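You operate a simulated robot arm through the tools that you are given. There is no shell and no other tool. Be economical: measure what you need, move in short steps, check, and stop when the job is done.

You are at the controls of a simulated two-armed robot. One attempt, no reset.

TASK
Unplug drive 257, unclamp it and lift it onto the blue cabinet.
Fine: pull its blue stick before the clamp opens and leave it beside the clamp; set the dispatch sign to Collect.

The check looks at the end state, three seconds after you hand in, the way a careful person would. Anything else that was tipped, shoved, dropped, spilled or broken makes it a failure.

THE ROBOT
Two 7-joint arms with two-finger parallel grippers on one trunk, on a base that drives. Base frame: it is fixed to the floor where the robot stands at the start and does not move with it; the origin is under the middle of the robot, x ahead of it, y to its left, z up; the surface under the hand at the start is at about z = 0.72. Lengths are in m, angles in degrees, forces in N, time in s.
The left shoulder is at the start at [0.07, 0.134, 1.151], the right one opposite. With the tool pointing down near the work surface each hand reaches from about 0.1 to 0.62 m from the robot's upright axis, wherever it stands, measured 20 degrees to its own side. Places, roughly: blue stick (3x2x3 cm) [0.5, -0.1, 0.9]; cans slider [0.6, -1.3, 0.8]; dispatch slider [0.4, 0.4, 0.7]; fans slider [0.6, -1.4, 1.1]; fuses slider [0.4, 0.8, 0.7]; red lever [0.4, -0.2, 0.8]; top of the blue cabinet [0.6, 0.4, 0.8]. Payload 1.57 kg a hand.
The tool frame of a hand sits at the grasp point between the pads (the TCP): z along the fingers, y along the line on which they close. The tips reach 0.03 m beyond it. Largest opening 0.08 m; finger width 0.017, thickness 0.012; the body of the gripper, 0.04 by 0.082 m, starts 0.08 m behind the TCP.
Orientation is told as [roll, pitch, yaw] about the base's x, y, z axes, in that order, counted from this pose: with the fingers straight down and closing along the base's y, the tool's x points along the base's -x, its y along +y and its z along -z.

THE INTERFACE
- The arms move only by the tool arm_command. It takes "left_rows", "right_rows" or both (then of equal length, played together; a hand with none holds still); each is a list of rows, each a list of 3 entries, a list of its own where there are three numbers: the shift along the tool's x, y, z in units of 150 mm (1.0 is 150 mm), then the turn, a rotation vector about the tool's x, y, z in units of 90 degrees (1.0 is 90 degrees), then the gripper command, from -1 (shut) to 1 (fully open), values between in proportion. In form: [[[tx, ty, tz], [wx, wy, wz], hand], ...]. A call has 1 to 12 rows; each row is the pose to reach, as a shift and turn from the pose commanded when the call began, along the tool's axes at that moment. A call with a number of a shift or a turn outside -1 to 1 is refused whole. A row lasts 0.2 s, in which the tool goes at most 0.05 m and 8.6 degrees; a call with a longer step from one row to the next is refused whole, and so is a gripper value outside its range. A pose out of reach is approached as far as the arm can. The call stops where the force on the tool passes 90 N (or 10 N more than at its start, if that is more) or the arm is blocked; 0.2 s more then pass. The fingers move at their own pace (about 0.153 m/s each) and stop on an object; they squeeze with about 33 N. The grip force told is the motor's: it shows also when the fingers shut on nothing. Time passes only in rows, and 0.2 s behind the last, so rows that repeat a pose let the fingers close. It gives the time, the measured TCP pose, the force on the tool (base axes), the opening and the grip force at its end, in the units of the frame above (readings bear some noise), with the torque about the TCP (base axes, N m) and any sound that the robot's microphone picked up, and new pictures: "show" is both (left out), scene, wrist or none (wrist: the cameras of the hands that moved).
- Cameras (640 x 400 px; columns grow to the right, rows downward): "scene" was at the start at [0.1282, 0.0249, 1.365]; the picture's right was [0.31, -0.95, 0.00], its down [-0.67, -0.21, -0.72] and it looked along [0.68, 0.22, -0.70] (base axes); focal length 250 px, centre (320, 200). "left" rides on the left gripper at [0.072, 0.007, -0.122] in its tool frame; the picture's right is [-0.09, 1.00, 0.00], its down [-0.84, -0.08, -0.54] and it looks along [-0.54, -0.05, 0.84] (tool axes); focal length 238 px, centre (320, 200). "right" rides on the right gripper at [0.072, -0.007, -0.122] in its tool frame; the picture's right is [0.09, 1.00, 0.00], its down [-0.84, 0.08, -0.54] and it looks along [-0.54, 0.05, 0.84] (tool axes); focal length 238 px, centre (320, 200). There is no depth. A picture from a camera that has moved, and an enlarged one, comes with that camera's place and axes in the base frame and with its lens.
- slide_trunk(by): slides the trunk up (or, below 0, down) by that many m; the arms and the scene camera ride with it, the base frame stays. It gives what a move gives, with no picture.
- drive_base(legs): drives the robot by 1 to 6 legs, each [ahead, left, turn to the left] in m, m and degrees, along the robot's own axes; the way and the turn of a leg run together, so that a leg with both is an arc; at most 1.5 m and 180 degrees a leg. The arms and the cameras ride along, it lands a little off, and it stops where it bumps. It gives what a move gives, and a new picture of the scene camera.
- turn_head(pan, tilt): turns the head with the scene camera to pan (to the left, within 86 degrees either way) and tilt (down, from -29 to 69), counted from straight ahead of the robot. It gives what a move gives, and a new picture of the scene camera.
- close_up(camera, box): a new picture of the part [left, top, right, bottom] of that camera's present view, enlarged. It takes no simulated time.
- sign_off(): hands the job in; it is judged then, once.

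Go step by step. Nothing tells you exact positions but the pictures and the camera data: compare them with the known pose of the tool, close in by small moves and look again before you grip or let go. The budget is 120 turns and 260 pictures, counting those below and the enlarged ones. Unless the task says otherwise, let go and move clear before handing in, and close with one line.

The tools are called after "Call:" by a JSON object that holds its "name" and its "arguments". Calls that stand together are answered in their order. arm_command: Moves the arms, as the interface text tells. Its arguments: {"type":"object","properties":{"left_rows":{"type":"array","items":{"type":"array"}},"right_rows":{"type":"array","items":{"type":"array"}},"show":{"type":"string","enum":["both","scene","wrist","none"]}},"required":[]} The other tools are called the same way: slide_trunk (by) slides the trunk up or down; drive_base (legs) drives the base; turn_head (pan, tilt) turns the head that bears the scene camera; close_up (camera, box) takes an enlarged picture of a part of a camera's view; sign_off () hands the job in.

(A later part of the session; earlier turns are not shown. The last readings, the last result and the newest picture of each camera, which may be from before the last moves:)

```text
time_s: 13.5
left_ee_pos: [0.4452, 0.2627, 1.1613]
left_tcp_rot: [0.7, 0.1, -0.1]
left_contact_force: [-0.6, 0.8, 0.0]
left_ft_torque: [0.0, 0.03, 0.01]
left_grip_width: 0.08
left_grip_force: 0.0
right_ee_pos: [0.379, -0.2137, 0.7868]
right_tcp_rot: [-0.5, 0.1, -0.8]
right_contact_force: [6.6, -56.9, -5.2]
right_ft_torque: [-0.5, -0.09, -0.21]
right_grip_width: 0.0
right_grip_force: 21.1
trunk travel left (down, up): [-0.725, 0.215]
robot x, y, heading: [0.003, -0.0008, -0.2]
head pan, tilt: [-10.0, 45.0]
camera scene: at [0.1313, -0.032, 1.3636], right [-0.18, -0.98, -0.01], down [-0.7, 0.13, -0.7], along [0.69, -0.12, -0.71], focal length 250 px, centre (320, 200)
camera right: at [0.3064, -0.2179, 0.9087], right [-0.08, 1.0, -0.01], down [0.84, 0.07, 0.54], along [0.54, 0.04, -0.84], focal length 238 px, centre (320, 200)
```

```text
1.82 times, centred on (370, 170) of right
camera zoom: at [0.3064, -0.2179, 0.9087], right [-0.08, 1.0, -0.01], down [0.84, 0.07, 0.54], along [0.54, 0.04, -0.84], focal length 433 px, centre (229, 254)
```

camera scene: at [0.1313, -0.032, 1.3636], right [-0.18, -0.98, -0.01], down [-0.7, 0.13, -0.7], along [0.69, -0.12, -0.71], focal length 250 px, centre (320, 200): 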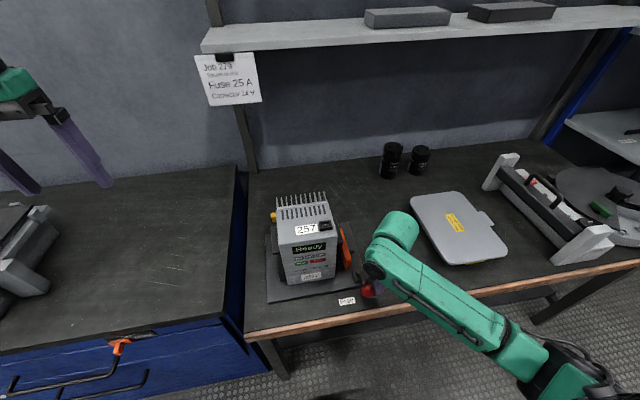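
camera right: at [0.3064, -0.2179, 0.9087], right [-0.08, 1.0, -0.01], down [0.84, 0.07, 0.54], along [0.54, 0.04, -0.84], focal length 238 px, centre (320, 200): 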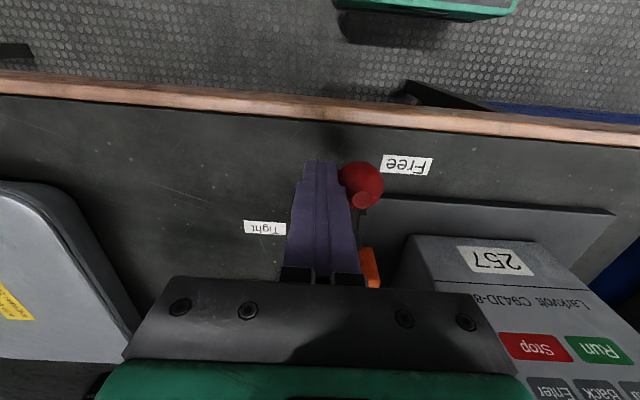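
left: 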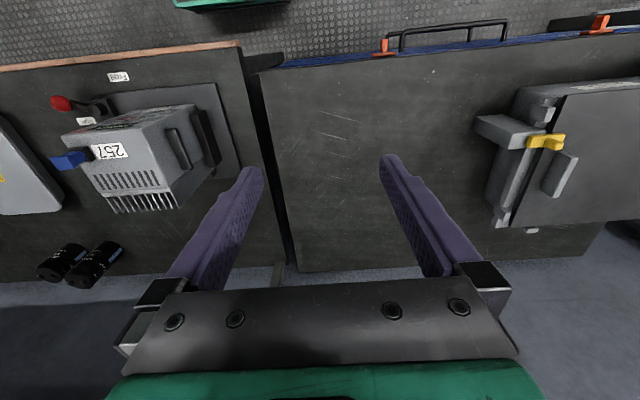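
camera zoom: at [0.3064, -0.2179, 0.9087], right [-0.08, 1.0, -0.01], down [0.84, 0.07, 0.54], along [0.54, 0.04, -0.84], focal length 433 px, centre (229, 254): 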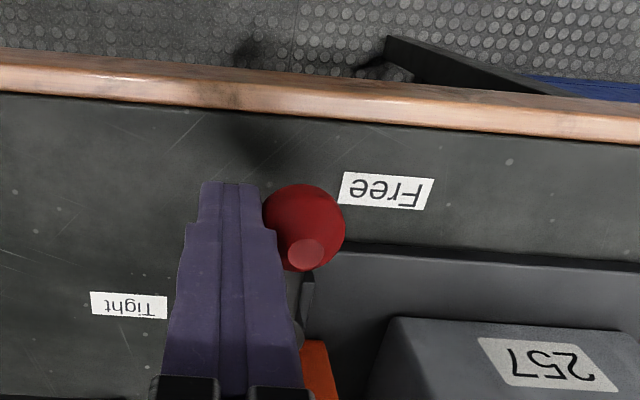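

The lever is at its stop beside "Free" and the orange jaw has moved away from the drive. Backing the hand off and up.

Call:
{"name": "arm_command", "arguments": {"right_rows": [[[0, -0.15, 0], [0, 0, 0], -1], [[0, -0.35, 0], [0, 0, 0], -1], [[0, -0.45, -0.2], [0, 0, 0], -1], [[0, -0.45, -0.5], [0, 0, 0], -1], [[-0.2, -0.45, -0.75], [0, 0, 0], -1], [[-0.4, -0.45, -0.95], [0, 0, 0], -1]]}}

Call:
{"name": "close_up", "arguments": {"camera": "scene", "box": [240, 180, 400, 310]}}

Call:
{"name": "close_up", "arguments": {"camera": "right", "box": [340, 0, 640, 200]}}

```text
time_s: 14.9
left_ee_pos: [0.4433, 0.2799, 1.1585]
left_tcp_rot: [0.0, 0.0, 0.0]
left_contact_force: [-1.0, -0.5, -1.0]
left_ft_torque: [0.01, 0.03, -0.02]
left_grip_width: 0.0802
left_grip_force: 0.1
right_ee_pos: [0.44, -0.2631, 0.9338]
right_tcp_rot: [0.0, 0.2, -0.1]
right_contact_force: [1.3, 0.9, -0.3]
right_ft_torque: [-0.01, -0.02, 0.0]
right_grip_width: 0.0
right_grip_force: 21.3
trunk travel left (down, up): [-0.725, 0.215]
robot x, y, heading: [-0.0028, -0.0006, 0.1]
head pan, tilt: [-10.0, 45.0]
camera scene: at [0.1317, -0.0143, 1.3638], right [-0.17, -0.98, 0.0], down [-0.7, 0.12, -0.71], along [0.7, -0.12, -0.71], focal length 250 px, centre (320, 200)
camera right: at [0.3674, -0.2677, 1.0567], right [-0.09, 1.0, 0.0], down [0.84, 0.08, 0.54], along [0.54, 0.05, -0.84], focal length 238 px, centre (320, 200)
```

scene: 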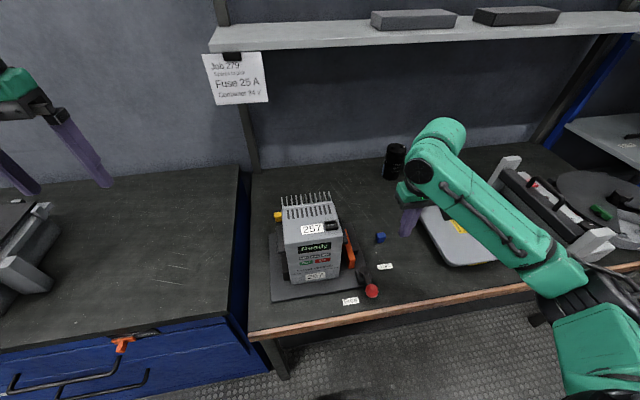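
right: 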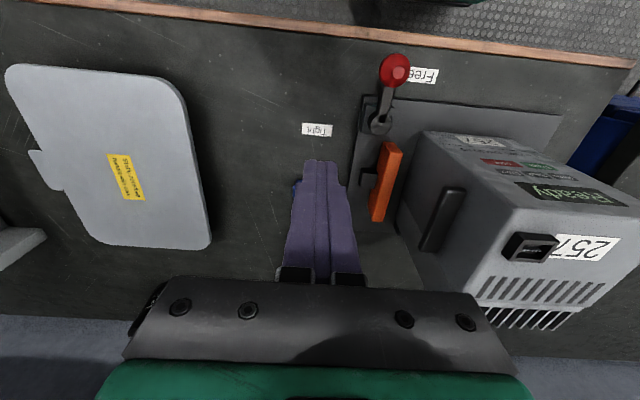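

```text
3.08 times, centred on (320, 245) of scene
camera zoom: at [0.1317, -0.0143, 1.3638], right [-0.17, -0.98, 0.0], down [-0.7, 0.12, -0.71], along [0.7, -0.12, -0.71], focal length 771 px, centre (320, 62)
```

zoom: 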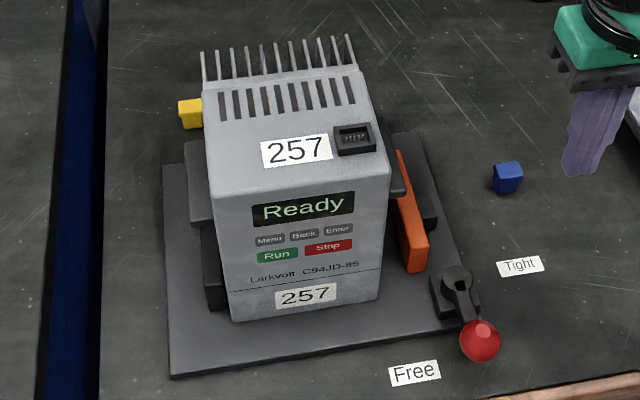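

```text
2.00 times, centred on (490, 100) of right
camera zoom: at [0.3674, -0.2677, 1.0567], right [-0.09, 1.0, 0.0], down [0.84, 0.08, 0.54], along [0.54, 0.05, -0.84], focal length 477 px, centre (-20, 400)
```

zoom: 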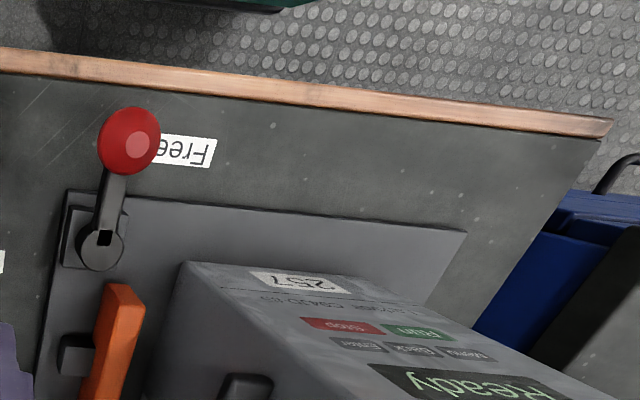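

Clamp is open and clear of the drive. Before the heavy lift I'll look at the dispatch slider.

Call:
{"name": "turn_head", "arguments": {"pan": 45, "tilt": 50}}

Call:
{"name": "arm_command", "arguments": {"left_rows": [[[0.15, 0.15, 0], [0, 0, 0], -1], [[0.3, 0.3, 0], [0, 0, 0], -1], [[0.5, 0.5, 0], [0, 0, 0], -1], [[0.6, 0.6, 0], [0, 0, 0], -1]]}}

Call:
{"name": "close_up", "arguments": {"camera": "scene", "box": [260, 160, 420, 260]}}

```text
time_s: 16.2
left_ee_pos: [0.4423, 0.2798, 1.1591]
left_tcp_rot: [0.0, 0.1, 0.1]
left_contact_force: [0.0, 0.9, 0.0]
left_ft_torque: [-0.02, 0.01, 0.0]
left_grip_width: 0.0799
left_grip_force: 0.0
right_ee_pos: [0.4397, -0.2607, 0.934]
right_tcp_rot: [0.0, -0.1, 0.0]
right_contact_force: [-0.5, 0.5, -0.3]
right_ft_torque: [0.0, 0.0, 0.0]
right_grip_width: 0.0002
right_grip_force: 21.0
trunk travel left (down, up): [-0.725, 0.215]
robot x, y, heading: [-0.0002, 0.0006, -0.0]
head pan, tilt: [45.0, 50.0]
camera scene: at [0.1047, 0.0543, 1.3571], right [0.71, -0.71, 0.0], down [-0.54, -0.54, -0.64], along [0.45, 0.45, -0.77], focal length 250 px, centre (320, 200)
```

scene: 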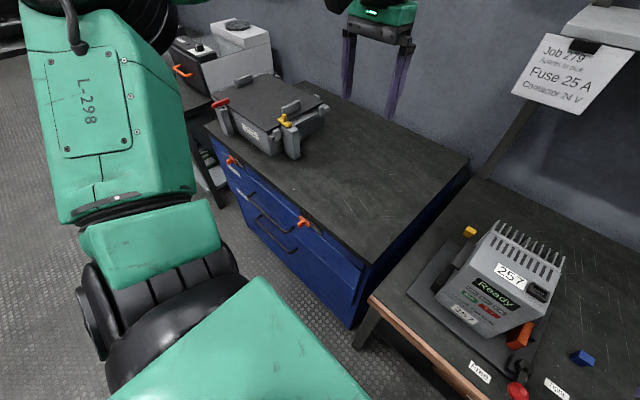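

```text
time_s: 17.2
left_ee_pos: [0.3512, 0.3706, 1.1602]
left_tcp_rot: [0.0, -0.1, 0.0]
left_contact_force: [0.4, 0.7, -0.1]
left_ft_torque: [0.0, 0.0, 0.0]
left_grip_width: 0.0002
left_grip_force: 21.9
right_ee_pos: [0.4396, -0.2611, 0.9353]
right_tcp_rot: [0.1, -0.1, 0.0]
right_contact_force: [-0.4, -0.1, -0.2]
right_ft_torque: [-0.02, 0.01, -0.02]
right_grip_width: 0.0
right_grip_force: 21.5
trunk travel left (down, up): [-0.725, 0.215]
robot x, y, heading: [-0.0009, -0.0029, 0.2]
head pan, tilt: [45.0, 50.0]
camera scene: at [0.104, 0.0551, 1.3572], right [0.71, -0.71, 0.0], down [-0.54, -0.54, -0.64], along [0.45, 0.45, -0.77], focal length 250 px, centre (320, 200)
camera left: at [0.2785, 0.3758, 1.2819], right [0.09, 1.0, 0.0], down [0.84, -0.08, 0.54], along [0.54, -0.05, -0.84], focal length 238 px, centre (320, 200)
```

scene: 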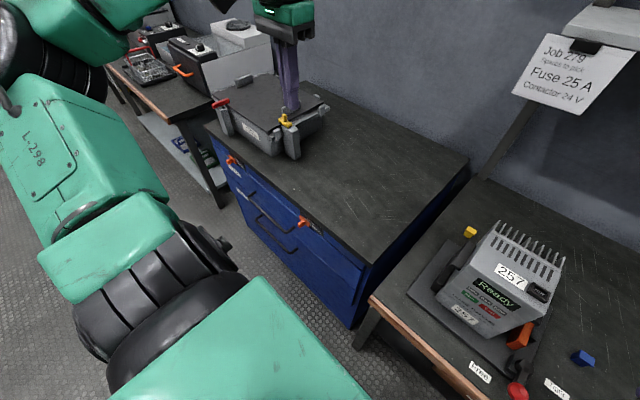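
left: 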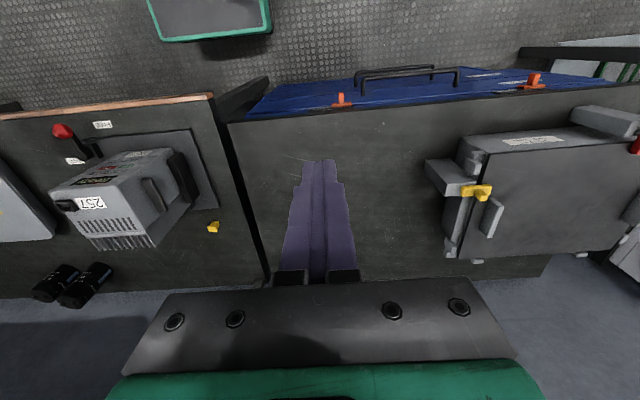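

```text
4.00 times, centred on (340, 210) of scene
camera zoom: at [0.104, 0.0551, 1.3572], right [0.71, -0.71, 0.0], down [-0.54, -0.54, -0.64], along [0.45, 0.45, -0.77], focal length 1002 px, centre (240, 160)
```

zoom: 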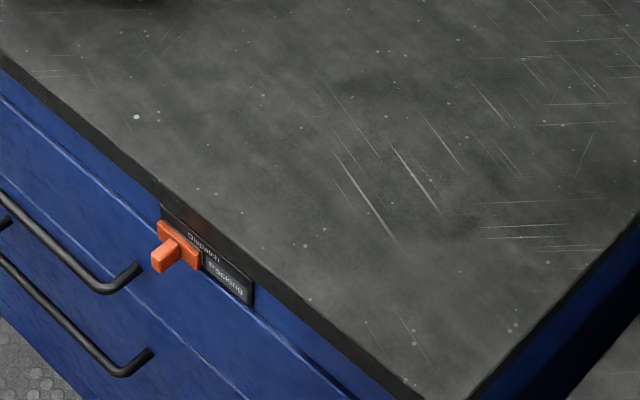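

The slider's knob is at about (0.377, 0.408, 0.715) and the cabinet's top at z≈0.76 with its front edge at x≈0.396. Moving the plate right uncovers "Collect", so I'll lower the closed left fingers on the knob's left.

Call:
{"name": "arm_command", "arguments": {"left_rows": [[[-0.07, 0.25, 0.1], [0, 0, 0], -1], [[-0.14, 0.5, 0.25], [0, 0, 0], -1], [[-0.14, 0.5, 0.5], [0, 0, 0], -1], [[-0.14, 0.5, 0.75], [0, 0, 0], -1], [[-0.14, 0.5, 1.0], [0, 0, 0], -1]], "show": "none"}}

Call:
{"name": "arm_command", "arguments": {"left_rows": [[[0, 0, 0.25], [0, 0, 0], -1], [[0, 0, 0.5], [0, 0, 0], -1], [[0, 0, 0.75], [0, 0, 0], -1], [[0, 0, 1.0], [0, 0, 0], -1]]}}

Call:
{"name": "close_up", "arguments": {"camera": "left", "box": [220, 0, 420, 180]}}

Call:
{"name": "close_up", "arguments": {"camera": "scene", "box": [240, 140, 400, 260]}}

```text
time_s: 18.4
left_ee_pos: [0.3744, 0.4443, 1.009]
left_tcp_rot: [0.1, -0.1, 0.0]
left_contact_force: [0.0, -0.1, -0.1]
left_ft_torque: [-0.03, 0.02, -0.01]
left_grip_width: 0.0002
left_grip_force: 21.2
right_ee_pos: [0.4389, -0.2618, 0.934]
right_tcp_rot: [0.0, 0.0, 0.0]
right_contact_force: [1.0, -0.1, -0.4]
right_ft_torque: [0.01, 0.02, 0.03]
right_grip_width: 0.0001
right_grip_force: 20.8
trunk travel left (down, up): [-0.725, 0.215]
robot x, y, heading: [0.0004, -0.0006, 0.0]
head pan, tilt: [45.0, 50.0]
```

```text
time_s: 19.4
left_ee_pos: [0.3747, 0.4477, 0.8599]
left_tcp_rot: [0.0, -0.1, 0.0]
left_contact_force: [0.2, 0.0, -0.2]
left_ft_torque: [-0.01, 0.0, -0.03]
left_grip_width: 0.0
left_grip_force: 20.7
right_ee_pos: [0.4399, -0.2612, 0.9361]
right_tcp_rot: [0.0, 0.0, -0.1]
right_contact_force: [-1.0, 0.3, 1.4]
right_ft_torque: [-0.03, -0.01, -0.01]
right_grip_width: 0.0
right_grip_force: 21.3
trunk travel left (down, up): [-0.725, 0.215]
robot x, y, heading: [0.0008, 0.0012, 0.1]
head pan, tilt: [45.0, 50.0]
camera scene: at [0.1052, 0.055, 1.3571], right [0.71, -0.71, 0.0], down [-0.54, -0.54, -0.64], along [0.45, 0.45, -0.77], focal length 250 px, centre (320, 200)
camera left: at [0.3011, 0.4525, 0.982], right [0.09, 1.0, 0.0], down [0.84, -0.08, 0.54], along [0.54, -0.05, -0.84], focal length 238 px, centre (320, 200)
```

scene: 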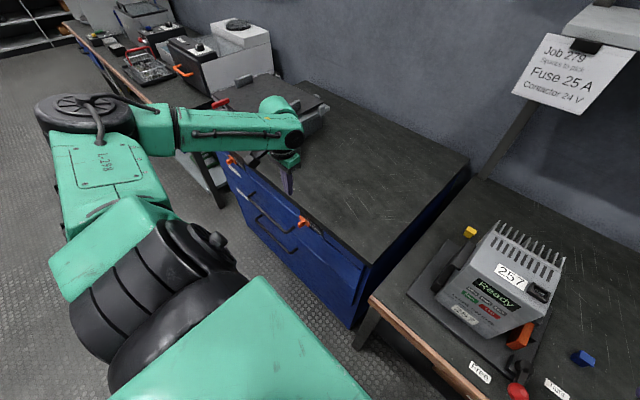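
left: 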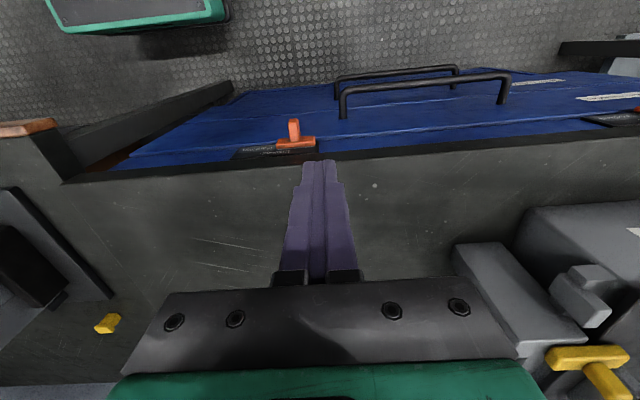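

```text
2.22 times, centred on (320, 90) of left
camera zoom: at [0.3011, 0.4525, 0.982], right [0.09, 1.0, 0.0], down [0.84, -0.08, 0.54], along [0.54, -0.05, -0.84], focal length 530 px, centre (320, 444)
```

zoom: 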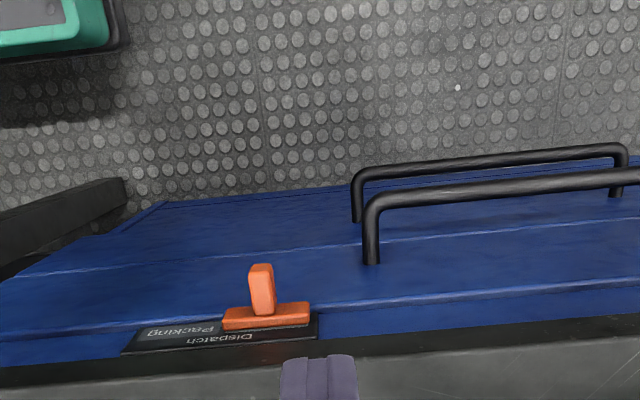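

```text
3.33 times, centred on (320, 200) of scene
camera zoom: at [0.1052, 0.055, 1.3571], right [0.71, -0.71, 0.0], down [-0.54, -0.54, -0.64], along [0.45, 0.45, -0.77], focal length 835 px, centre (320, 200)
```

zoom: 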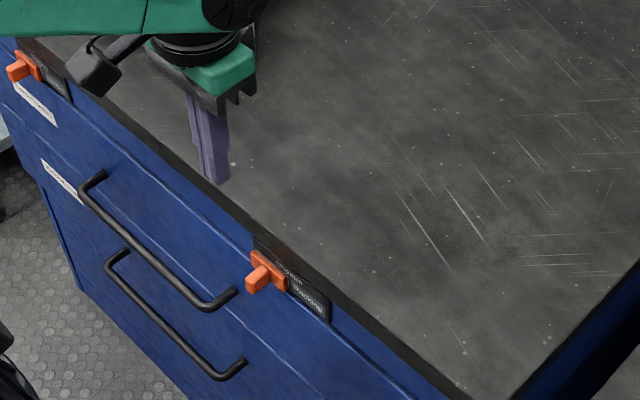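

Fingers are just left of the knob and in front of the counter edge. Lowering to knob height.

Call:
{"name": "arm_command", "arguments": {"left_rows": [[[0.025, 0.02, 0.25], [0, 0, 0], -1], [[0.025, 0.02, 0.5], [0, 0, 0], -1], [[0.025, 0.02, 0.7], [0, 0, 0], -1], [[0.025, 0.02, 0.83], [0, 0, 0], -1]]}}

Call:
{"name": "close_up", "arguments": {"camera": "left", "box": [220, 60, 420, 240]}}

Call:
{"name": "close_up", "arguments": {"camera": "scene", "box": [240, 140, 400, 260]}}

```text
time_s: 20.4
left_ee_pos: [0.3701, 0.4475, 0.7343]
left_tcp_rot: [-0.1, 0.0, 0.2]
left_contact_force: [-0.2, 0.3, -0.6]
left_ft_torque: [-0.02, 0.0, 0.0]
left_grip_width: 0.0
left_grip_force: 20.8
right_ee_pos: [0.439, -0.2627, 0.935]
right_tcp_rot: [-0.1, -0.1, -0.1]
right_contact_force: [0.6, 0.3, -0.2]
right_ft_torque: [0.0, -0.01, 0.01]
right_grip_width: 0.0
right_grip_force: 21.7
trunk travel left (down, up): [-0.725, 0.215]
robot x, y, heading: [-0.0017, -0.0005, -0.2]
head pan, tilt: [45.0, 50.0]
camera scene: at [0.105, 0.0547, 1.3571], right [0.71, -0.71, 0.0], down [-0.54, -0.54, -0.64], along [0.45, 0.45, -0.77], focal length 250 px, centre (320, 200)
camera left: at [0.2971, 0.4531, 0.8572], right [0.09, 1.0, 0.0], down [0.84, -0.08, 0.54], along [0.54, -0.05, -0.84], focal length 238 px, centre (320, 200)
```

scene: 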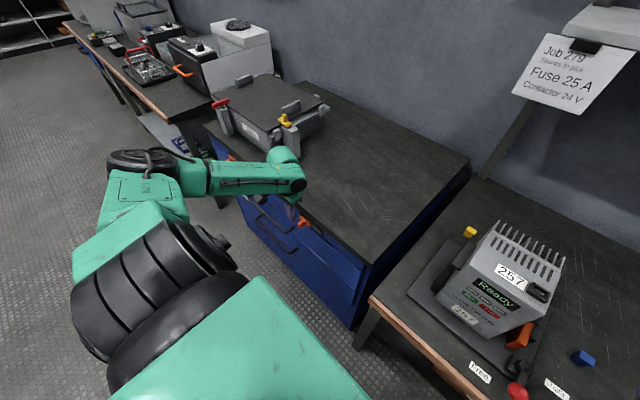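
left: 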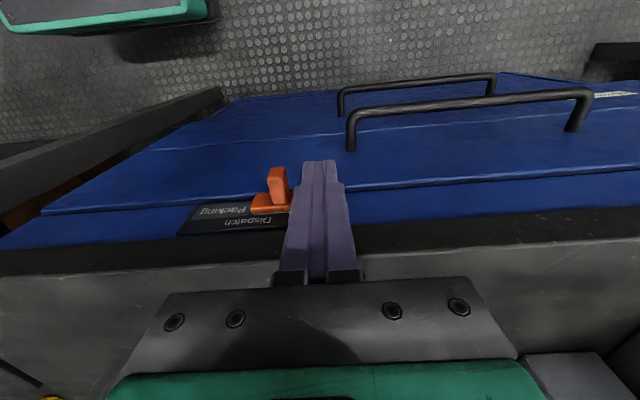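

```text
2.22 times, centred on (320, 150) of left
camera zoom: at [0.2971, 0.4531, 0.8572], right [0.09, 1.0, 0.0], down [0.84, -0.08, 0.54], along [0.54, -0.05, -0.84], focal length 530 px, centre (320, 311)
```

zoom: 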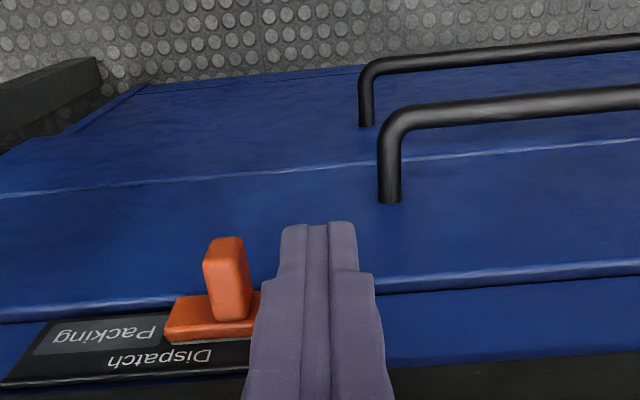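

```text
3.33 times, centred on (320, 200) of scene
camera zoom: at [0.105, 0.0547, 1.3571], right [0.71, -0.71, 0.0], down [-0.54, -0.54, -0.64], along [0.45, 0.45, -0.77], focal length 835 px, centre (320, 200)
```

zoom: 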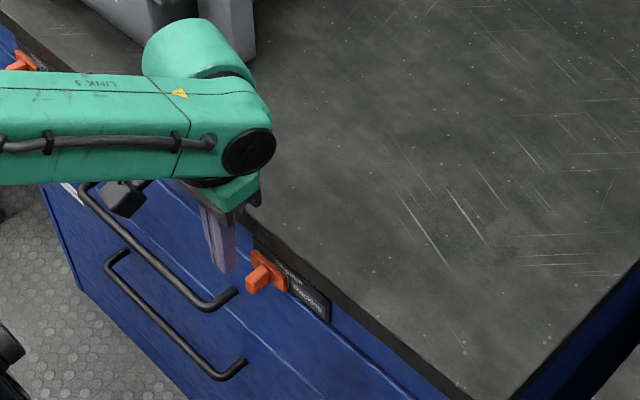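

Call:
{"name": "arm_command", "arguments": {"left_rows": [[[0, -0.06, 0], [0, 0, 0], -1], [[0, -0.12, 0], [0, 0, 0], -1], [[0, -0.18, 0], [0, 0, 0], -1], [[0, -0.24, 0], [0, 0, 0], -1], [[0, -0.29, 0], [0, 0, 0], -1]], "show": "none"}}

Call:
{"name": "close_up", "arguments": {"camera": "left", "box": [220, 60, 420, 240]}}

Call:
{"name": "close_up", "arguments": {"camera": "scene", "box": [270, 180, 370, 250]}}

```text
time_s: 21.6
left_ee_pos: [0.3697, 0.4039, 0.733]
left_tcp_rot: [0.0, 0.1, 0.0]
left_contact_force: [-0.5, 1.0, 0.6]
left_ft_torque: [0.02, 0.01, -0.01]
left_grip_width: 0.0
left_grip_force: 21.4
right_ee_pos: [0.44, -0.2607, 0.9342]
right_tcp_rot: [0.0, 0.0, -0.1]
right_contact_force: [-0.5, 0.2, 0.5]
right_ft_torque: [0.0, -0.05, 0.02]
right_grip_width: 0.0
right_grip_force: 21.7
trunk travel left (down, up): [-0.725, 0.215]
robot x, y, heading: [0.0006, 0.0019, -0.3]
head pan, tilt: [45.0, 50.0]
```

```text
2.22 times, centred on (320, 150) of left
camera zoom: at [0.2971, 0.4085, 0.8569], right [0.09, 1.0, 0.0], down [0.84, -0.08, 0.54], along [0.54, -0.05, -0.84], focal length 530 px, centre (320, 311)
```

zoom: 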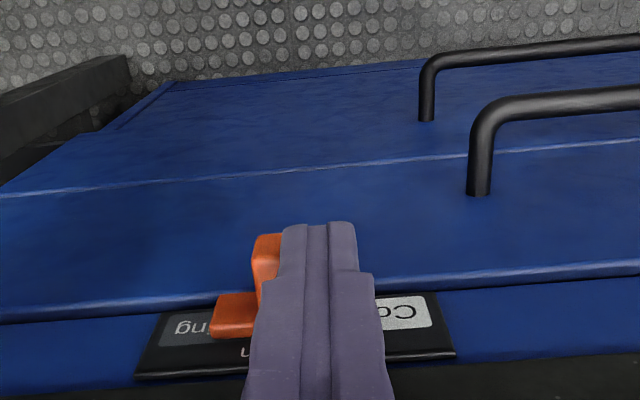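

```text
5.71 times, centred on (320, 215) of scene
camera zoom: at [0.1046, 0.0544, 1.3571], right [0.71, -0.71, 0.0], down [-0.54, -0.54, -0.64], along [0.45, 0.45, -0.77], focal length 1431 px, centre (320, 114)
```

zoom: 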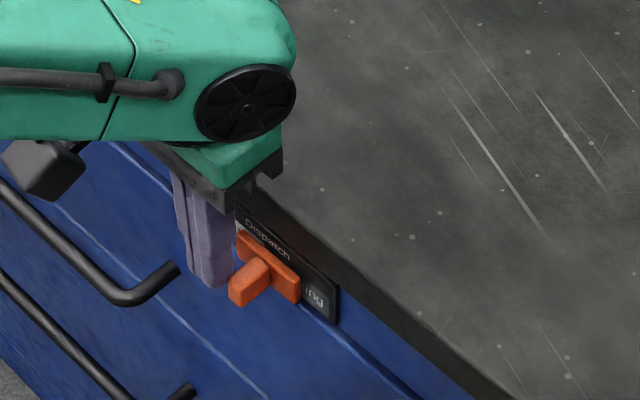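

"Collect" is appearing. About 2 cm remain to the end of travel.

Call:
{"name": "arm_command", "arguments": {"left_rows": [[[0, -0.05, 0], [0, 0, 0], -1], [[0, -0.1, 0], [0, 0, 0], -1], [[0, -0.14, 0], [0, 0, 0], -1], [[0, -0.17, 0], [0, 0, 0], -1]], "show": "none"}}

Call:
{"name": "close_up", "arguments": {"camera": "left", "box": [220, 60, 420, 240]}}

Call:
{"name": "close_up", "arguments": {"camera": "scene", "box": [270, 180, 370, 250]}}

```text
time_s: 22.6
left_ee_pos: [0.3695, 0.3837, 0.7353]
left_tcp_rot: [0.2, -0.1, 0.1]
left_contact_force: [1.2, 18.4, 5.4]
left_ft_torque: [0.44, -0.09, 0.09]
left_grip_width: 0.0
left_grip_force: 21.8
right_ee_pos: [0.4386, -0.2587, 0.9365]
right_tcp_rot: [-0.2, -0.1, 0.0]
right_contact_force: [0.5, 0.5, 0.3]
right_ft_torque: [0.0, 0.01, 0.01]
right_grip_width: 0.0001
right_grip_force: 21.8
trunk travel left (down, up): [-0.725, 0.215]
robot x, y, heading: [-0.0006, 0.0014, -0.3]
head pan, tilt: [45.0, 50.0]
```

```text
2.22 times, centred on (320, 150) of left
camera zoom: at [0.2968, 0.3874, 0.8565], right [0.09, 1.0, 0.0], down [0.84, -0.08, 0.54], along [0.54, -0.04, -0.84], focal length 530 px, centre (320, 311)
```

zoom: 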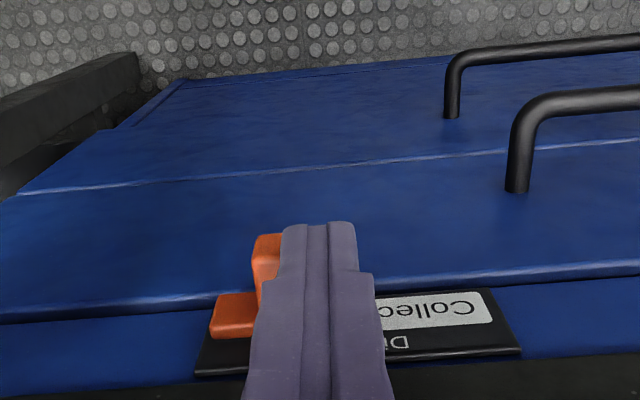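

```text
5.71 times, centred on (320, 215) of scene
camera zoom: at [0.1042, 0.0584, 1.3571], right [0.71, -0.71, 0.0], down [-0.54, -0.54, -0.64], along [0.45, 0.45, -0.77], focal length 1431 px, centre (320, 114)
```

zoom: 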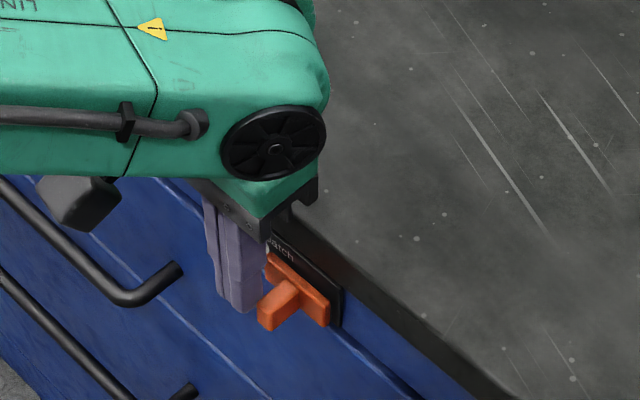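

The slider is at its end stop. Backing off and rising.

Call:
{"name": "arm_command", "arguments": {"left_rows": [[[0.03, 0.15, 0], [0, 0, 0], -1], [[0.2, 0.3, -0.1], [0, 0, 0], -1], [[0.2, 0.3, -0.4], [0, 0, 0], -1], [[0.2, 0.3, -0.7], [0, 0, 0], -1], [[0.2, 0.3, -1.0], [0, 0, 0], -1]], "show": "none"}}

Call:
{"name": "close_up", "arguments": {"camera": "scene", "box": [270, 180, 370, 250]}}

Call:
{"name": "close_up", "arguments": {"camera": "scene", "box": [400, 200, 600, 350]}}

```text
time_s: 23.8
left_ee_pos: [0.3385, 0.4228, 0.8869]
left_tcp_rot: [0.0, 0.1, 0.1]
left_contact_force: [0.3, -0.4, 0.3]
left_ft_torque: [-0.04, -0.04, -0.01]
left_grip_width: 0.0
left_grip_force: 21.0
right_ee_pos: [0.4376, -0.2619, 0.9346]
right_tcp_rot: [0.0, 0.0, 0.0]
right_contact_force: [0.2, 0.5, 0.1]
right_ft_torque: [0.02, -0.02, 0.0]
right_grip_width: 0.0002
right_grip_force: 21.3
trunk travel left (down, up): [-0.725, 0.215]
robot x, y, heading: [-0.0019, 0.0025, 0.2]
head pan, tilt: [45.0, 50.0]
```

```text
5.71 times, centred on (320, 215) of scene
camera zoom: at [0.1036, 0.0539, 1.3572], right [0.71, -0.71, 0.0], down [-0.54, -0.54, -0.64], along [0.46, 0.45, -0.77], focal length 1431 px, centre (320, 114)
```

zoom: 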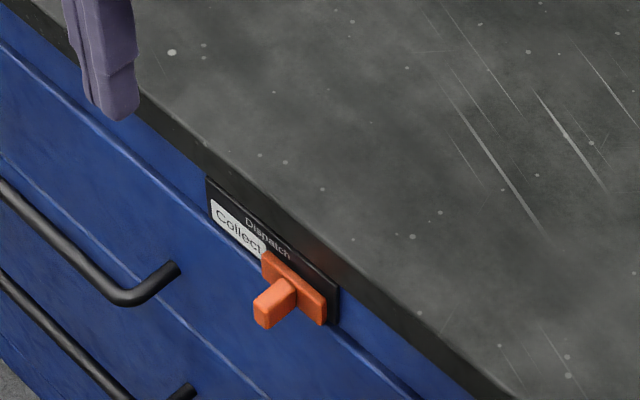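

```text
2.67 times, centred on (500, 275) of scene
camera zoom: at [0.1036, 0.0539, 1.3572], right [0.71, -0.71, 0.0], down [-0.54, -0.54, -0.64], along [0.46, 0.45, -0.77], focal length 668 px, centre (-160, 0)
```

zoom: 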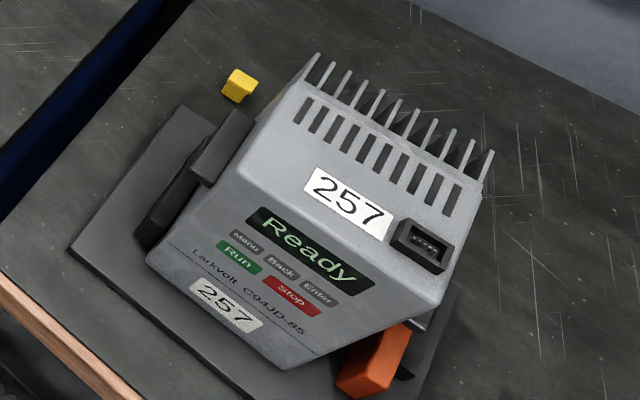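

Dispatch now shows "Collect". The drive has black side bars at about x 0.465–0.543, z≈0.868, so I plan a two-handed lift by them. I'll turn the right hand horizontal (fingers toward +y) well clear of the drive and look at its bar.

Call:
{"name": "arm_command", "arguments": {"right_rows": [[[-0.04, -0.1, 0.02], [-0.09, 0, 0], -0.2], [[-0.08, -0.15, 0.04], [-0.18, 0, 0], -0.2], [[-0.12, -0.2, 0.06], [-0.27, 0, 0], -0.2], [[-0.16, -0.2, 0.08], [-0.36, 0, 0], -0.2], [[-0.2, -0.2, 0.1], [-0.45, 0, 0], -0.2], [[-0.24, -0.2, 0.12], [-0.54, 0, 0], -0.2], [[-0.28, -0.2, 0.14], [-0.63, 0, 0], -0.2], [[-0.32, -0.2, 0.16], [-0.72, 0, 0], -0.2], [[-0.36, -0.2, 0.18], [-0.81, 0, 0], -0.2], [[-0.4, -0.2, 0.2], [-0.9, 0, 0], -0.2], [[-0.447, -0.2, 0.2], [-0.99, 0, 0], -0.2], [[-0.447, -0.2, 0.2], [-1.0, 0, 0], -0.2]]}}

Call:
{"name": "turn_head", "arguments": {"pan": -10, "tilt": 45}}

Call:
{"name": "close_up", "arguments": {"camera": "right", "box": [160, 50, 480, 250]}}

```text
time_s: 26.4
left_ee_pos: [0.3406, 0.4247, 0.8853]
left_tcp_rot: [0.0, 0.0, 0.1]
left_contact_force: [1.4, -0.7, 0.4]
left_ft_torque: [0.0, 0.04, 0.01]
left_grip_width: 0.0
left_grip_force: 21.0
right_ee_pos: [0.4555, -0.2606, 0.8908]
right_tcp_rot: [89.9, 0.0, -0.1]
right_contact_force: [-0.1, 0.0, -0.1]
right_ft_torque: [0.04, -0.01, -0.02]
right_grip_width: 0.0321
right_grip_force: 0.0
right hand out of reach, approached as far as the arm can: row 10, 11, 12
trunk travel left (down, up): [-0.725, 0.215]
robot x, y, heading: [0.0, -0.0024, 0.1]
head pan, tilt: [45.0, 50.0]
camera scene: at [0.1057, 0.0545, 1.3571], right [0.71, -0.71, 0.0], down [-0.54, -0.54, -0.64], along [0.45, 0.45, -0.77], focal length 250 px, centre (320, 200)
camera right: at [0.3831, -0.3811, 0.884], right [-0.09, 0.0, 1.0], down [0.84, -0.54, 0.08], along [0.54, 0.84, 0.05], focal length 238 px, centre (320, 200)
```

scene: 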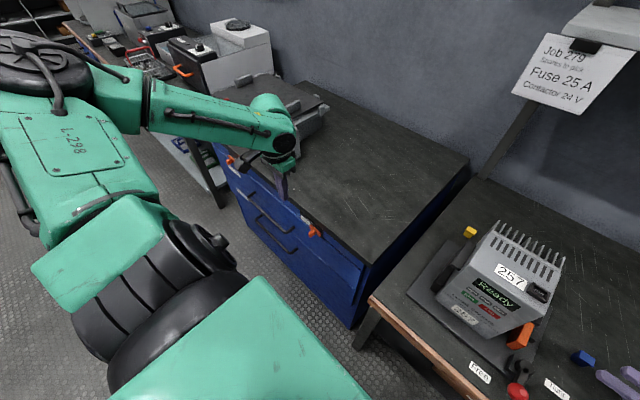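
right: 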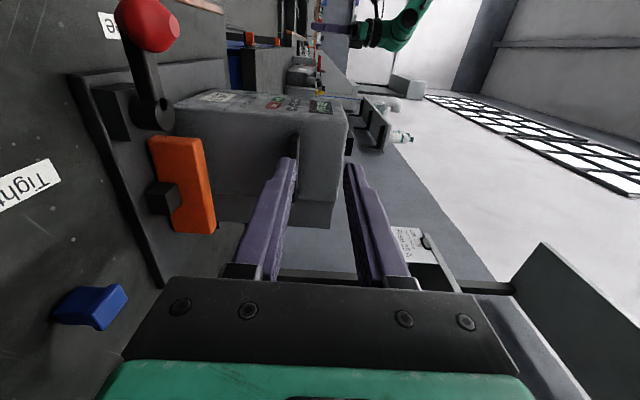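

```text
time_s: 27.6
left_ee_pos: [0.3383, 0.4218, 0.8856]
left_tcp_rot: [0.0, -0.1, 0.1]
left_contact_force: [-0.5, -0.7, 0.6]
left_ft_torque: [-0.01, -0.01, -0.04]
left_grip_width: 0.0001
left_grip_force: 21.5
right_ee_pos: [0.4559, -0.2602, 0.891]
right_tcp_rot: [89.9, 0.0, 0.0]
right_contact_force: [0.5, -0.7, 0.2]
right_ft_torque: [-0.01, -0.01, -0.01]
right_grip_width: 0.0321
right_grip_force: 0.0
trunk travel left (down, up): [-0.725, 0.215]
robot x, y, heading: [0.0009, 0.0001, 0.1]
head pan, tilt: [-10.0, 45.0]
camera scene: at [0.1302, -0.0143, 1.3641], right [-0.17, -0.98, 0.0], down [-0.7, 0.12, -0.71], along [0.7, -0.12, -0.71], focal length 250 px, centre (320, 200)
```

scene: 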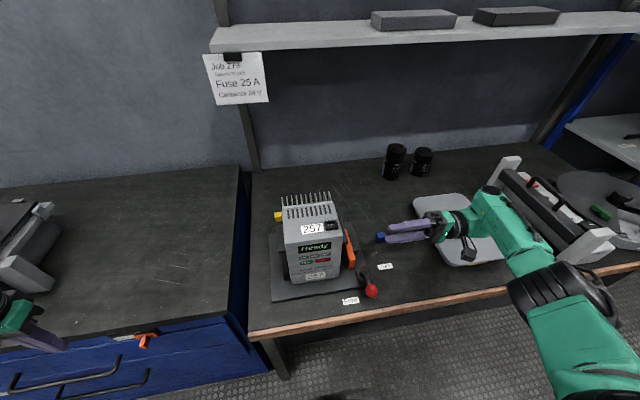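

```text
2.00 times, centred on (320, 150) of right
camera zoom: at [0.3827, -0.3814, 0.8847], right [-0.09, 0.0, 1.0], down [0.84, -0.54, 0.08], along [0.54, 0.84, 0.05], focal length 477 px, centre (320, 300)
```

zoom: 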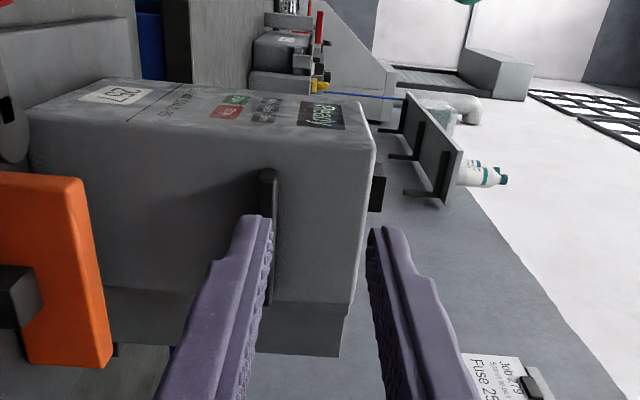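

The side bar is a thin horizontal flange at z≈0.866, which suits vertically closing fingers. The hand stopped short in x because of reach, so I'll come in closer in y and see what can be reached.

Call:
{"name": "arm_command", "arguments": {"right_rows": [[[0, -0.08, 0.15], [0, 0, 0], -0.2], [[0, -0.16, 0.3], [0, 0, 0], -0.2]]}}

Call:
{"name": "close_up", "arguments": {"camera": "right", "box": [160, 50, 480, 250]}}

```text
time_s: 28.2
left_ee_pos: [0.3388, 0.4236, 0.8859]
left_tcp_rot: [0.0, -0.1, 0.1]
left_contact_force: [0.5, 0.1, -0.2]
left_ft_torque: [0.0, 0.03, 0.01]
left_grip_width: 0.0002
left_grip_force: 20.9
right_ee_pos: [0.4558, -0.2145, 0.8666]
right_tcp_rot: [89.9, 0.0, 0.0]
right_contact_force: [0.6, 0.9, 0.1]
right_ft_torque: [0.01, -0.02, 0.02]
right_grip_width: 0.0319
right_grip_force: 0.0
trunk travel left (down, up): [-0.725, 0.215]
robot x, y, heading: [0.0025, -0.001, -0.1]
head pan, tilt: [-10.0, 45.0]
camera scene: at [0.1304, -0.0137, 1.3641], right [-0.17, -0.98, 0.0], down [-0.7, 0.12, -0.71], along [0.7, -0.12, -0.71], focal length 250 px, centre (320, 200)
camera right: at [0.3829, -0.3357, 0.8589], right [-0.09, 0.0, 1.0], down [0.84, -0.54, 0.08], along [0.54, 0.84, 0.05], focal length 238 px, centre (320, 200)
```

scene: 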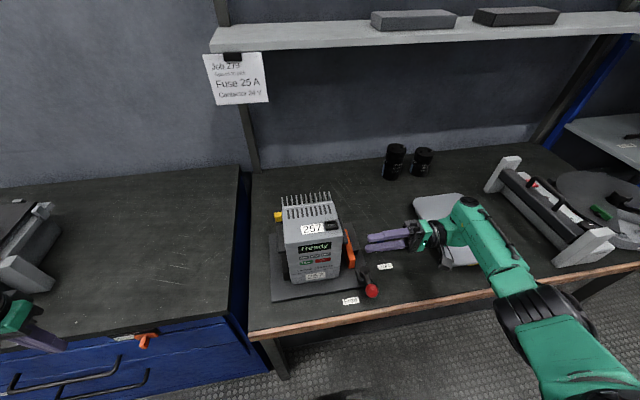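
right: 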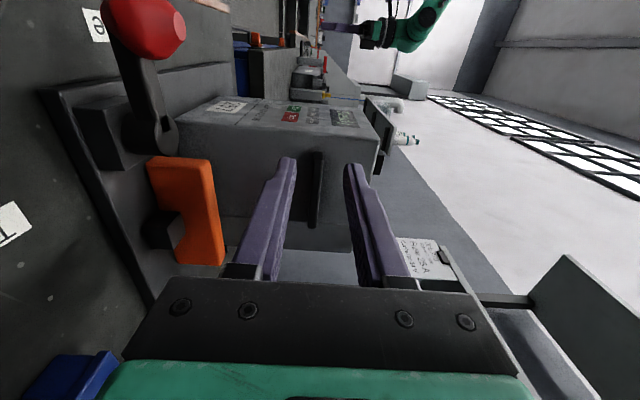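

```text
2.00 times, centred on (320, 150) of right
camera zoom: at [0.3829, -0.3357, 0.8589], right [-0.09, 0.0, 1.0], down [0.84, -0.54, 0.08], along [0.54, 0.84, 0.05], focal length 477 px, centre (320, 300)
```

zoom: 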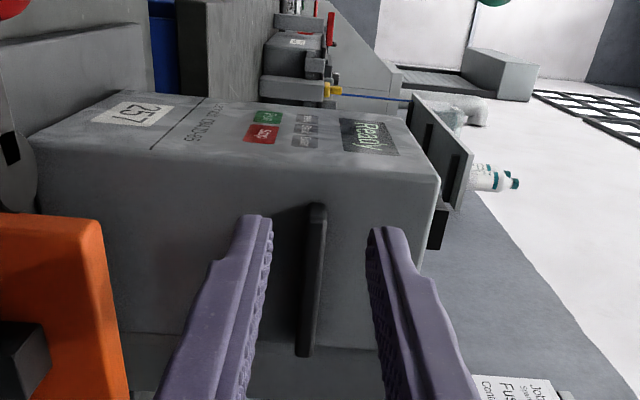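

Call:
{"name": "arm_command", "arguments": {"right_rows": [[[-0.18, -0.015, 0], [0, 0, 0], -0.2], [[-0.35, -0.015, 0], [0, 0, 0], -0.2]], "show": "none"}}

Call:
{"name": "close_up", "arguments": {"camera": "right", "box": [160, 50, 480, 250]}}

```text
time_s: 28.8
left_ee_pos: [0.3386, 0.424, 0.887]
left_tcp_rot: [0.0, -0.1, 0.2]
left_contact_force: [0.0, -0.2, -0.1]
left_ft_torque: [0.0, -0.03, -0.02]
left_grip_width: 0.0001
left_grip_force: 21.4
right_ee_pos: [0.4825, -0.2127, 0.8689]
right_tcp_rot: [90.1, 0.1, 0.1]
right_contact_force: [-0.5, -0.3, -0.1]
right_ft_torque: [0.02, 0.02, 0.01]
right_grip_width: 0.0319
right_grip_force: 0.1
right hand out of reach, approached as far as the arm can: row 1, 2
trunk travel left (down, up): [-0.725, 0.215]
robot x, y, heading: [-0.0014, -0.002, -0.1]
head pan, tilt: [-10.0, 45.0]
```

```text
2.00 times, centred on (320, 150) of right
camera zoom: at [0.4088, -0.3346, 0.8618], right [-0.09, 0.0, 1.0], down [0.84, -0.54, 0.08], along [0.54, 0.84, 0.05], focal length 477 px, centre (320, 300)
```

zoom: 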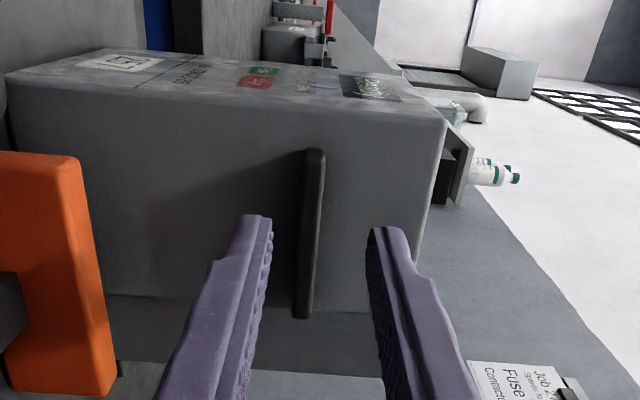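

Call:
{"name": "arm_command", "arguments": {"right_rows": [[[-0.05, -0.015, 0.1], [0, 0, 0], -0.2], [[-0.1, -0.03, 0.2], [0, 0, 0], -0.2], [[-0.15, -0.03, 0.3], [0, 0, 0], -0.2]], "show": "scene"}}

Call:
{"name": "close_up", "arguments": {"camera": "right", "box": [160, 50, 480, 250]}}

Call:
{"name": "close_up", "arguments": {"camera": "scene", "box": [270, 180, 430, 300]}}

```text
time_s: 29.6
left_ee_pos: [0.341, 0.4227, 0.8852]
left_tcp_rot: [0.0, 0.0, 0.1]
left_contact_force: [0.6, -1.3, -0.7]
left_ft_torque: [-0.01, 0.0, 0.06]
left_grip_width: 0.0003
left_grip_force: 21.3
right_ee_pos: [0.503, -0.1675, 0.8646]
right_tcp_rot: [90.0, 0.1, 0.0]
right_contact_force: [-0.3, 0.3, -0.4]
right_ft_torque: [-0.04, 0.01, 0.03]
right_grip_width: 0.0322
right_grip_force: 0.0
trunk travel left (down, up): [-0.725, 0.215]
robot x, y, heading: [-0.0004, 0.0002, 0.1]
head pan, tilt: [-10.0, 45.0]
camera scene: at [0.1304, -0.0139, 1.364], right [-0.17, -0.98, 0.0], down [-0.7, 0.12, -0.71], along [0.7, -0.12, -0.71], focal length 250 px, centre (320, 200)
```

scene: 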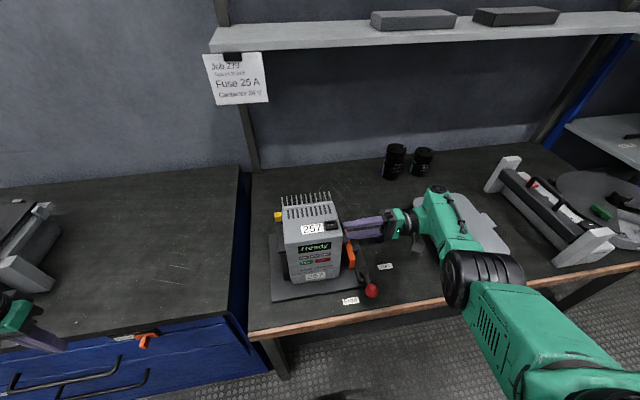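

```text
2.00 times, centred on (320, 150) of right
camera zoom: at [0.4299, -0.2884, 0.8583], right [-0.09, 0.0, 1.0], down [0.84, -0.54, 0.08], along [0.54, 0.84, 0.05], focal length 477 px, centre (320, 300)
```

zoom: 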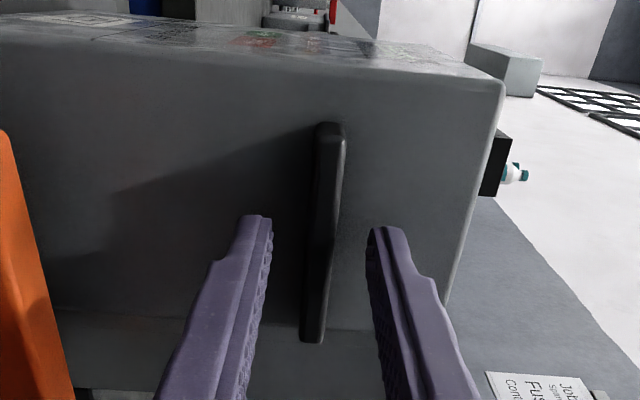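

```text
3.33 times, centred on (350, 240) of scene
camera zoom: at [0.1304, -0.0139, 1.364], right [-0.17, -0.98, 0.0], down [-0.7, 0.12, -0.71], along [0.7, -0.12, -0.71], focal length 835 px, centre (220, 67)
```

zoom: 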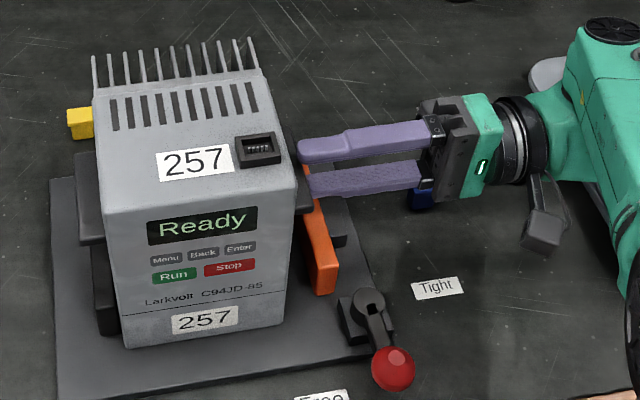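

The fingers now straddle the flange at its middle (x≈0.503). I'll advance slowly until the tips nearly touch the drive's side.

Call:
{"name": "arm_command", "arguments": {"right_rows": [[[0, 0, 0.04], [0, 0, 0], -0.2], [[0, 0, 0.08], [0, 0, 0], -0.2], [[0, 0, 0.08], [0, 0, 0], -0.2]], "show": "none"}}

Call:
{"name": "close_up", "arguments": {"camera": "right", "box": [220, 75, 420, 200]}}

Call:
{"name": "close_up", "arguments": {"camera": "scene", "box": [310, 200, 390, 250]}}

```text
time_s: 30.4
left_ee_pos: [0.3396, 0.4235, 0.8848]
left_tcp_rot: [0.0, 0.0, 0.0]
left_contact_force: [0.7, -0.3, 0.2]
left_ft_torque: [0.02, -0.05, -0.01]
left_grip_width: 0.0002
left_grip_force: 21.4
right_ee_pos: [0.5055, -0.1558, 0.8653]
right_tcp_rot: [90.0, 0.0, 0.1]
right_contact_force: [0.2, -0.4, -0.4]
right_ft_torque: [0.02, 0.03, 0.03]
right_grip_width: 0.0318
right_grip_force: 0.0
trunk travel left (down, up): [-0.725, 0.215]
robot x, y, heading: [0.0014, 0.0013, -0.0]
head pan, tilt: [-10.0, 45.0]
```

```text
3.20 times, centred on (320, 138) of right
camera zoom: at [0.4311, -0.2774, 0.8572], right [-0.09, 0.0, 1.0], down [0.84, -0.54, 0.08], along [0.54, 0.84, 0.05], focal length 763 px, centre (320, 400)
```

zoom: 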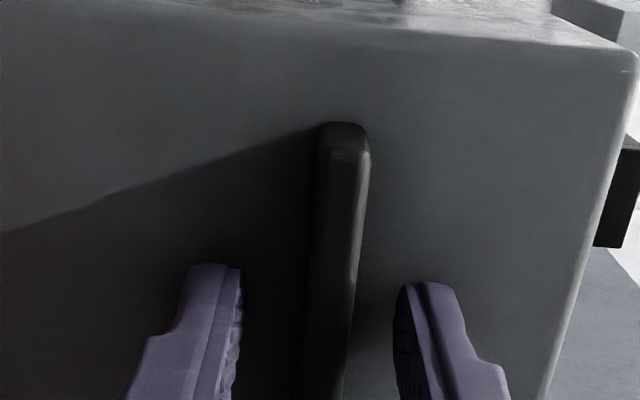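

```text
8.00 times, centred on (350, 225) of scene
camera zoom: at [0.1303, -0.0145, 1.3641], right [-0.17, -0.98, 0.0], down [-0.7, 0.12, -0.71], along [0.7, -0.12, -0.71], focal length 2004 px, centre (80, 0)
```

zoom: 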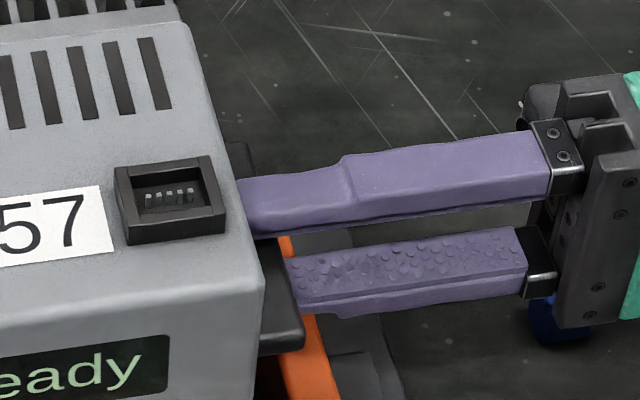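

The right fingers are in place around the flange. I'll leave them open and bring the left hand round, turning it to point toward -y, over the cabinet's clear area.

Call:
{"name": "arm_command", "arguments": {"left_rows": [[[-0.05, -0.1, -0.2], [0, 0, 0], -0.2], [[-0.1, -0.2, -0.4], [0.09, 0, 0], -0.2], [[-0.2, -0.3, -0.6], [0.18, 0, 0], -0.2], [[-0.3, -0.4, -0.63], [0.27, 0, 0], -0.2], [[-0.4, -0.5, -0.63], [0.36, 0, 0], -0.2], [[-0.5, -0.6, -0.63], [0.45, 0, 0], -0.2], [[-0.533, -0.7, -0.63], [0.54, 0, 0], -0.2], [[-0.533, -0.8, -0.63], [0.63, 0, 0], -0.2], [[-0.533, -0.8, -0.63], [0.72, 0, 0], -0.2], [[-0.533, -0.8, -0.63], [0.81, 0, 0], -0.2], [[-0.533, -0.8, -0.63], [0.9, 0, 0], -0.2], [[-0.533, -0.8, -0.63], [0.99, 0, 0], -0.2]]}}

```text
time_s: 33.0
left_ee_pos: [0.4206, 0.3043, 0.978]
left_tcp_rot: [-89.1, 0.0, 0.2]
left_contact_force: [-0.6, -0.2, 0.0]
left_ft_torque: [0.0, -0.03, -0.04]
left_grip_width: 0.0322
left_grip_force: 0.0
right_ee_pos: [0.5039, -0.1564, 0.8636]
right_tcp_rot: [89.9, 0.1, 0.0]
right_contact_force: [0.6, -0.6, -0.2]
right_ft_torque: [0.01, 0.03, 0.02]
right_grip_width: 0.032
right_grip_force: 0.0
trunk travel left (down, up): [-0.725, 0.215]
robot x, y, heading: [0.0018, -0.0003, 0.3]
head pan, tilt: [-10.0, 45.0]
camera scene: at [0.1309, -0.014, 1.364], right [-0.17, -0.98, 0.0], down [-0.7, 0.12, -0.71], along [0.7, -0.12, -0.71], focal length 250 px, centre (320, 200)
camera left: at [0.3469, 0.4237, 0.9736], right [0.09, 0.01, -1.0], down [0.84, 0.54, 0.08], along [0.54, -0.84, 0.04], focal length 238 px, centre (320, 200)
```

scene: 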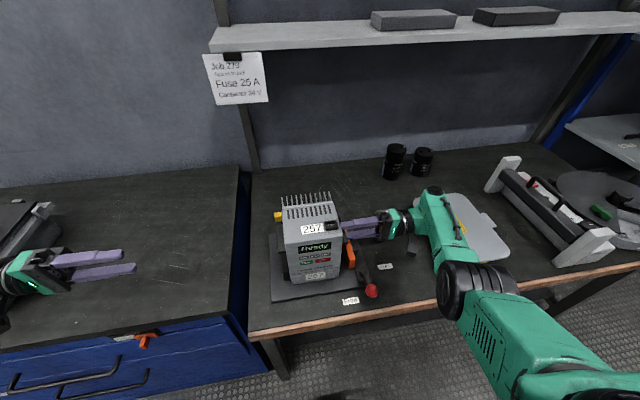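
left: 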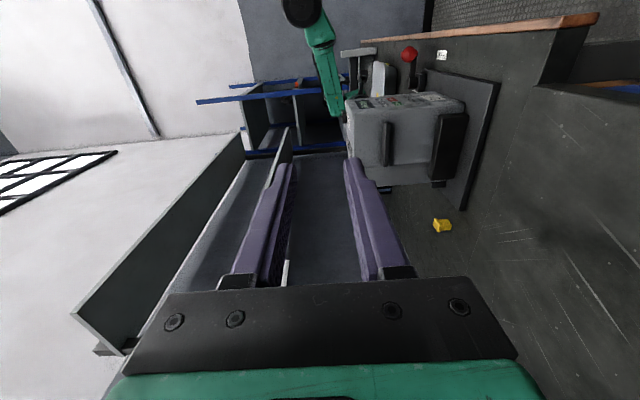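

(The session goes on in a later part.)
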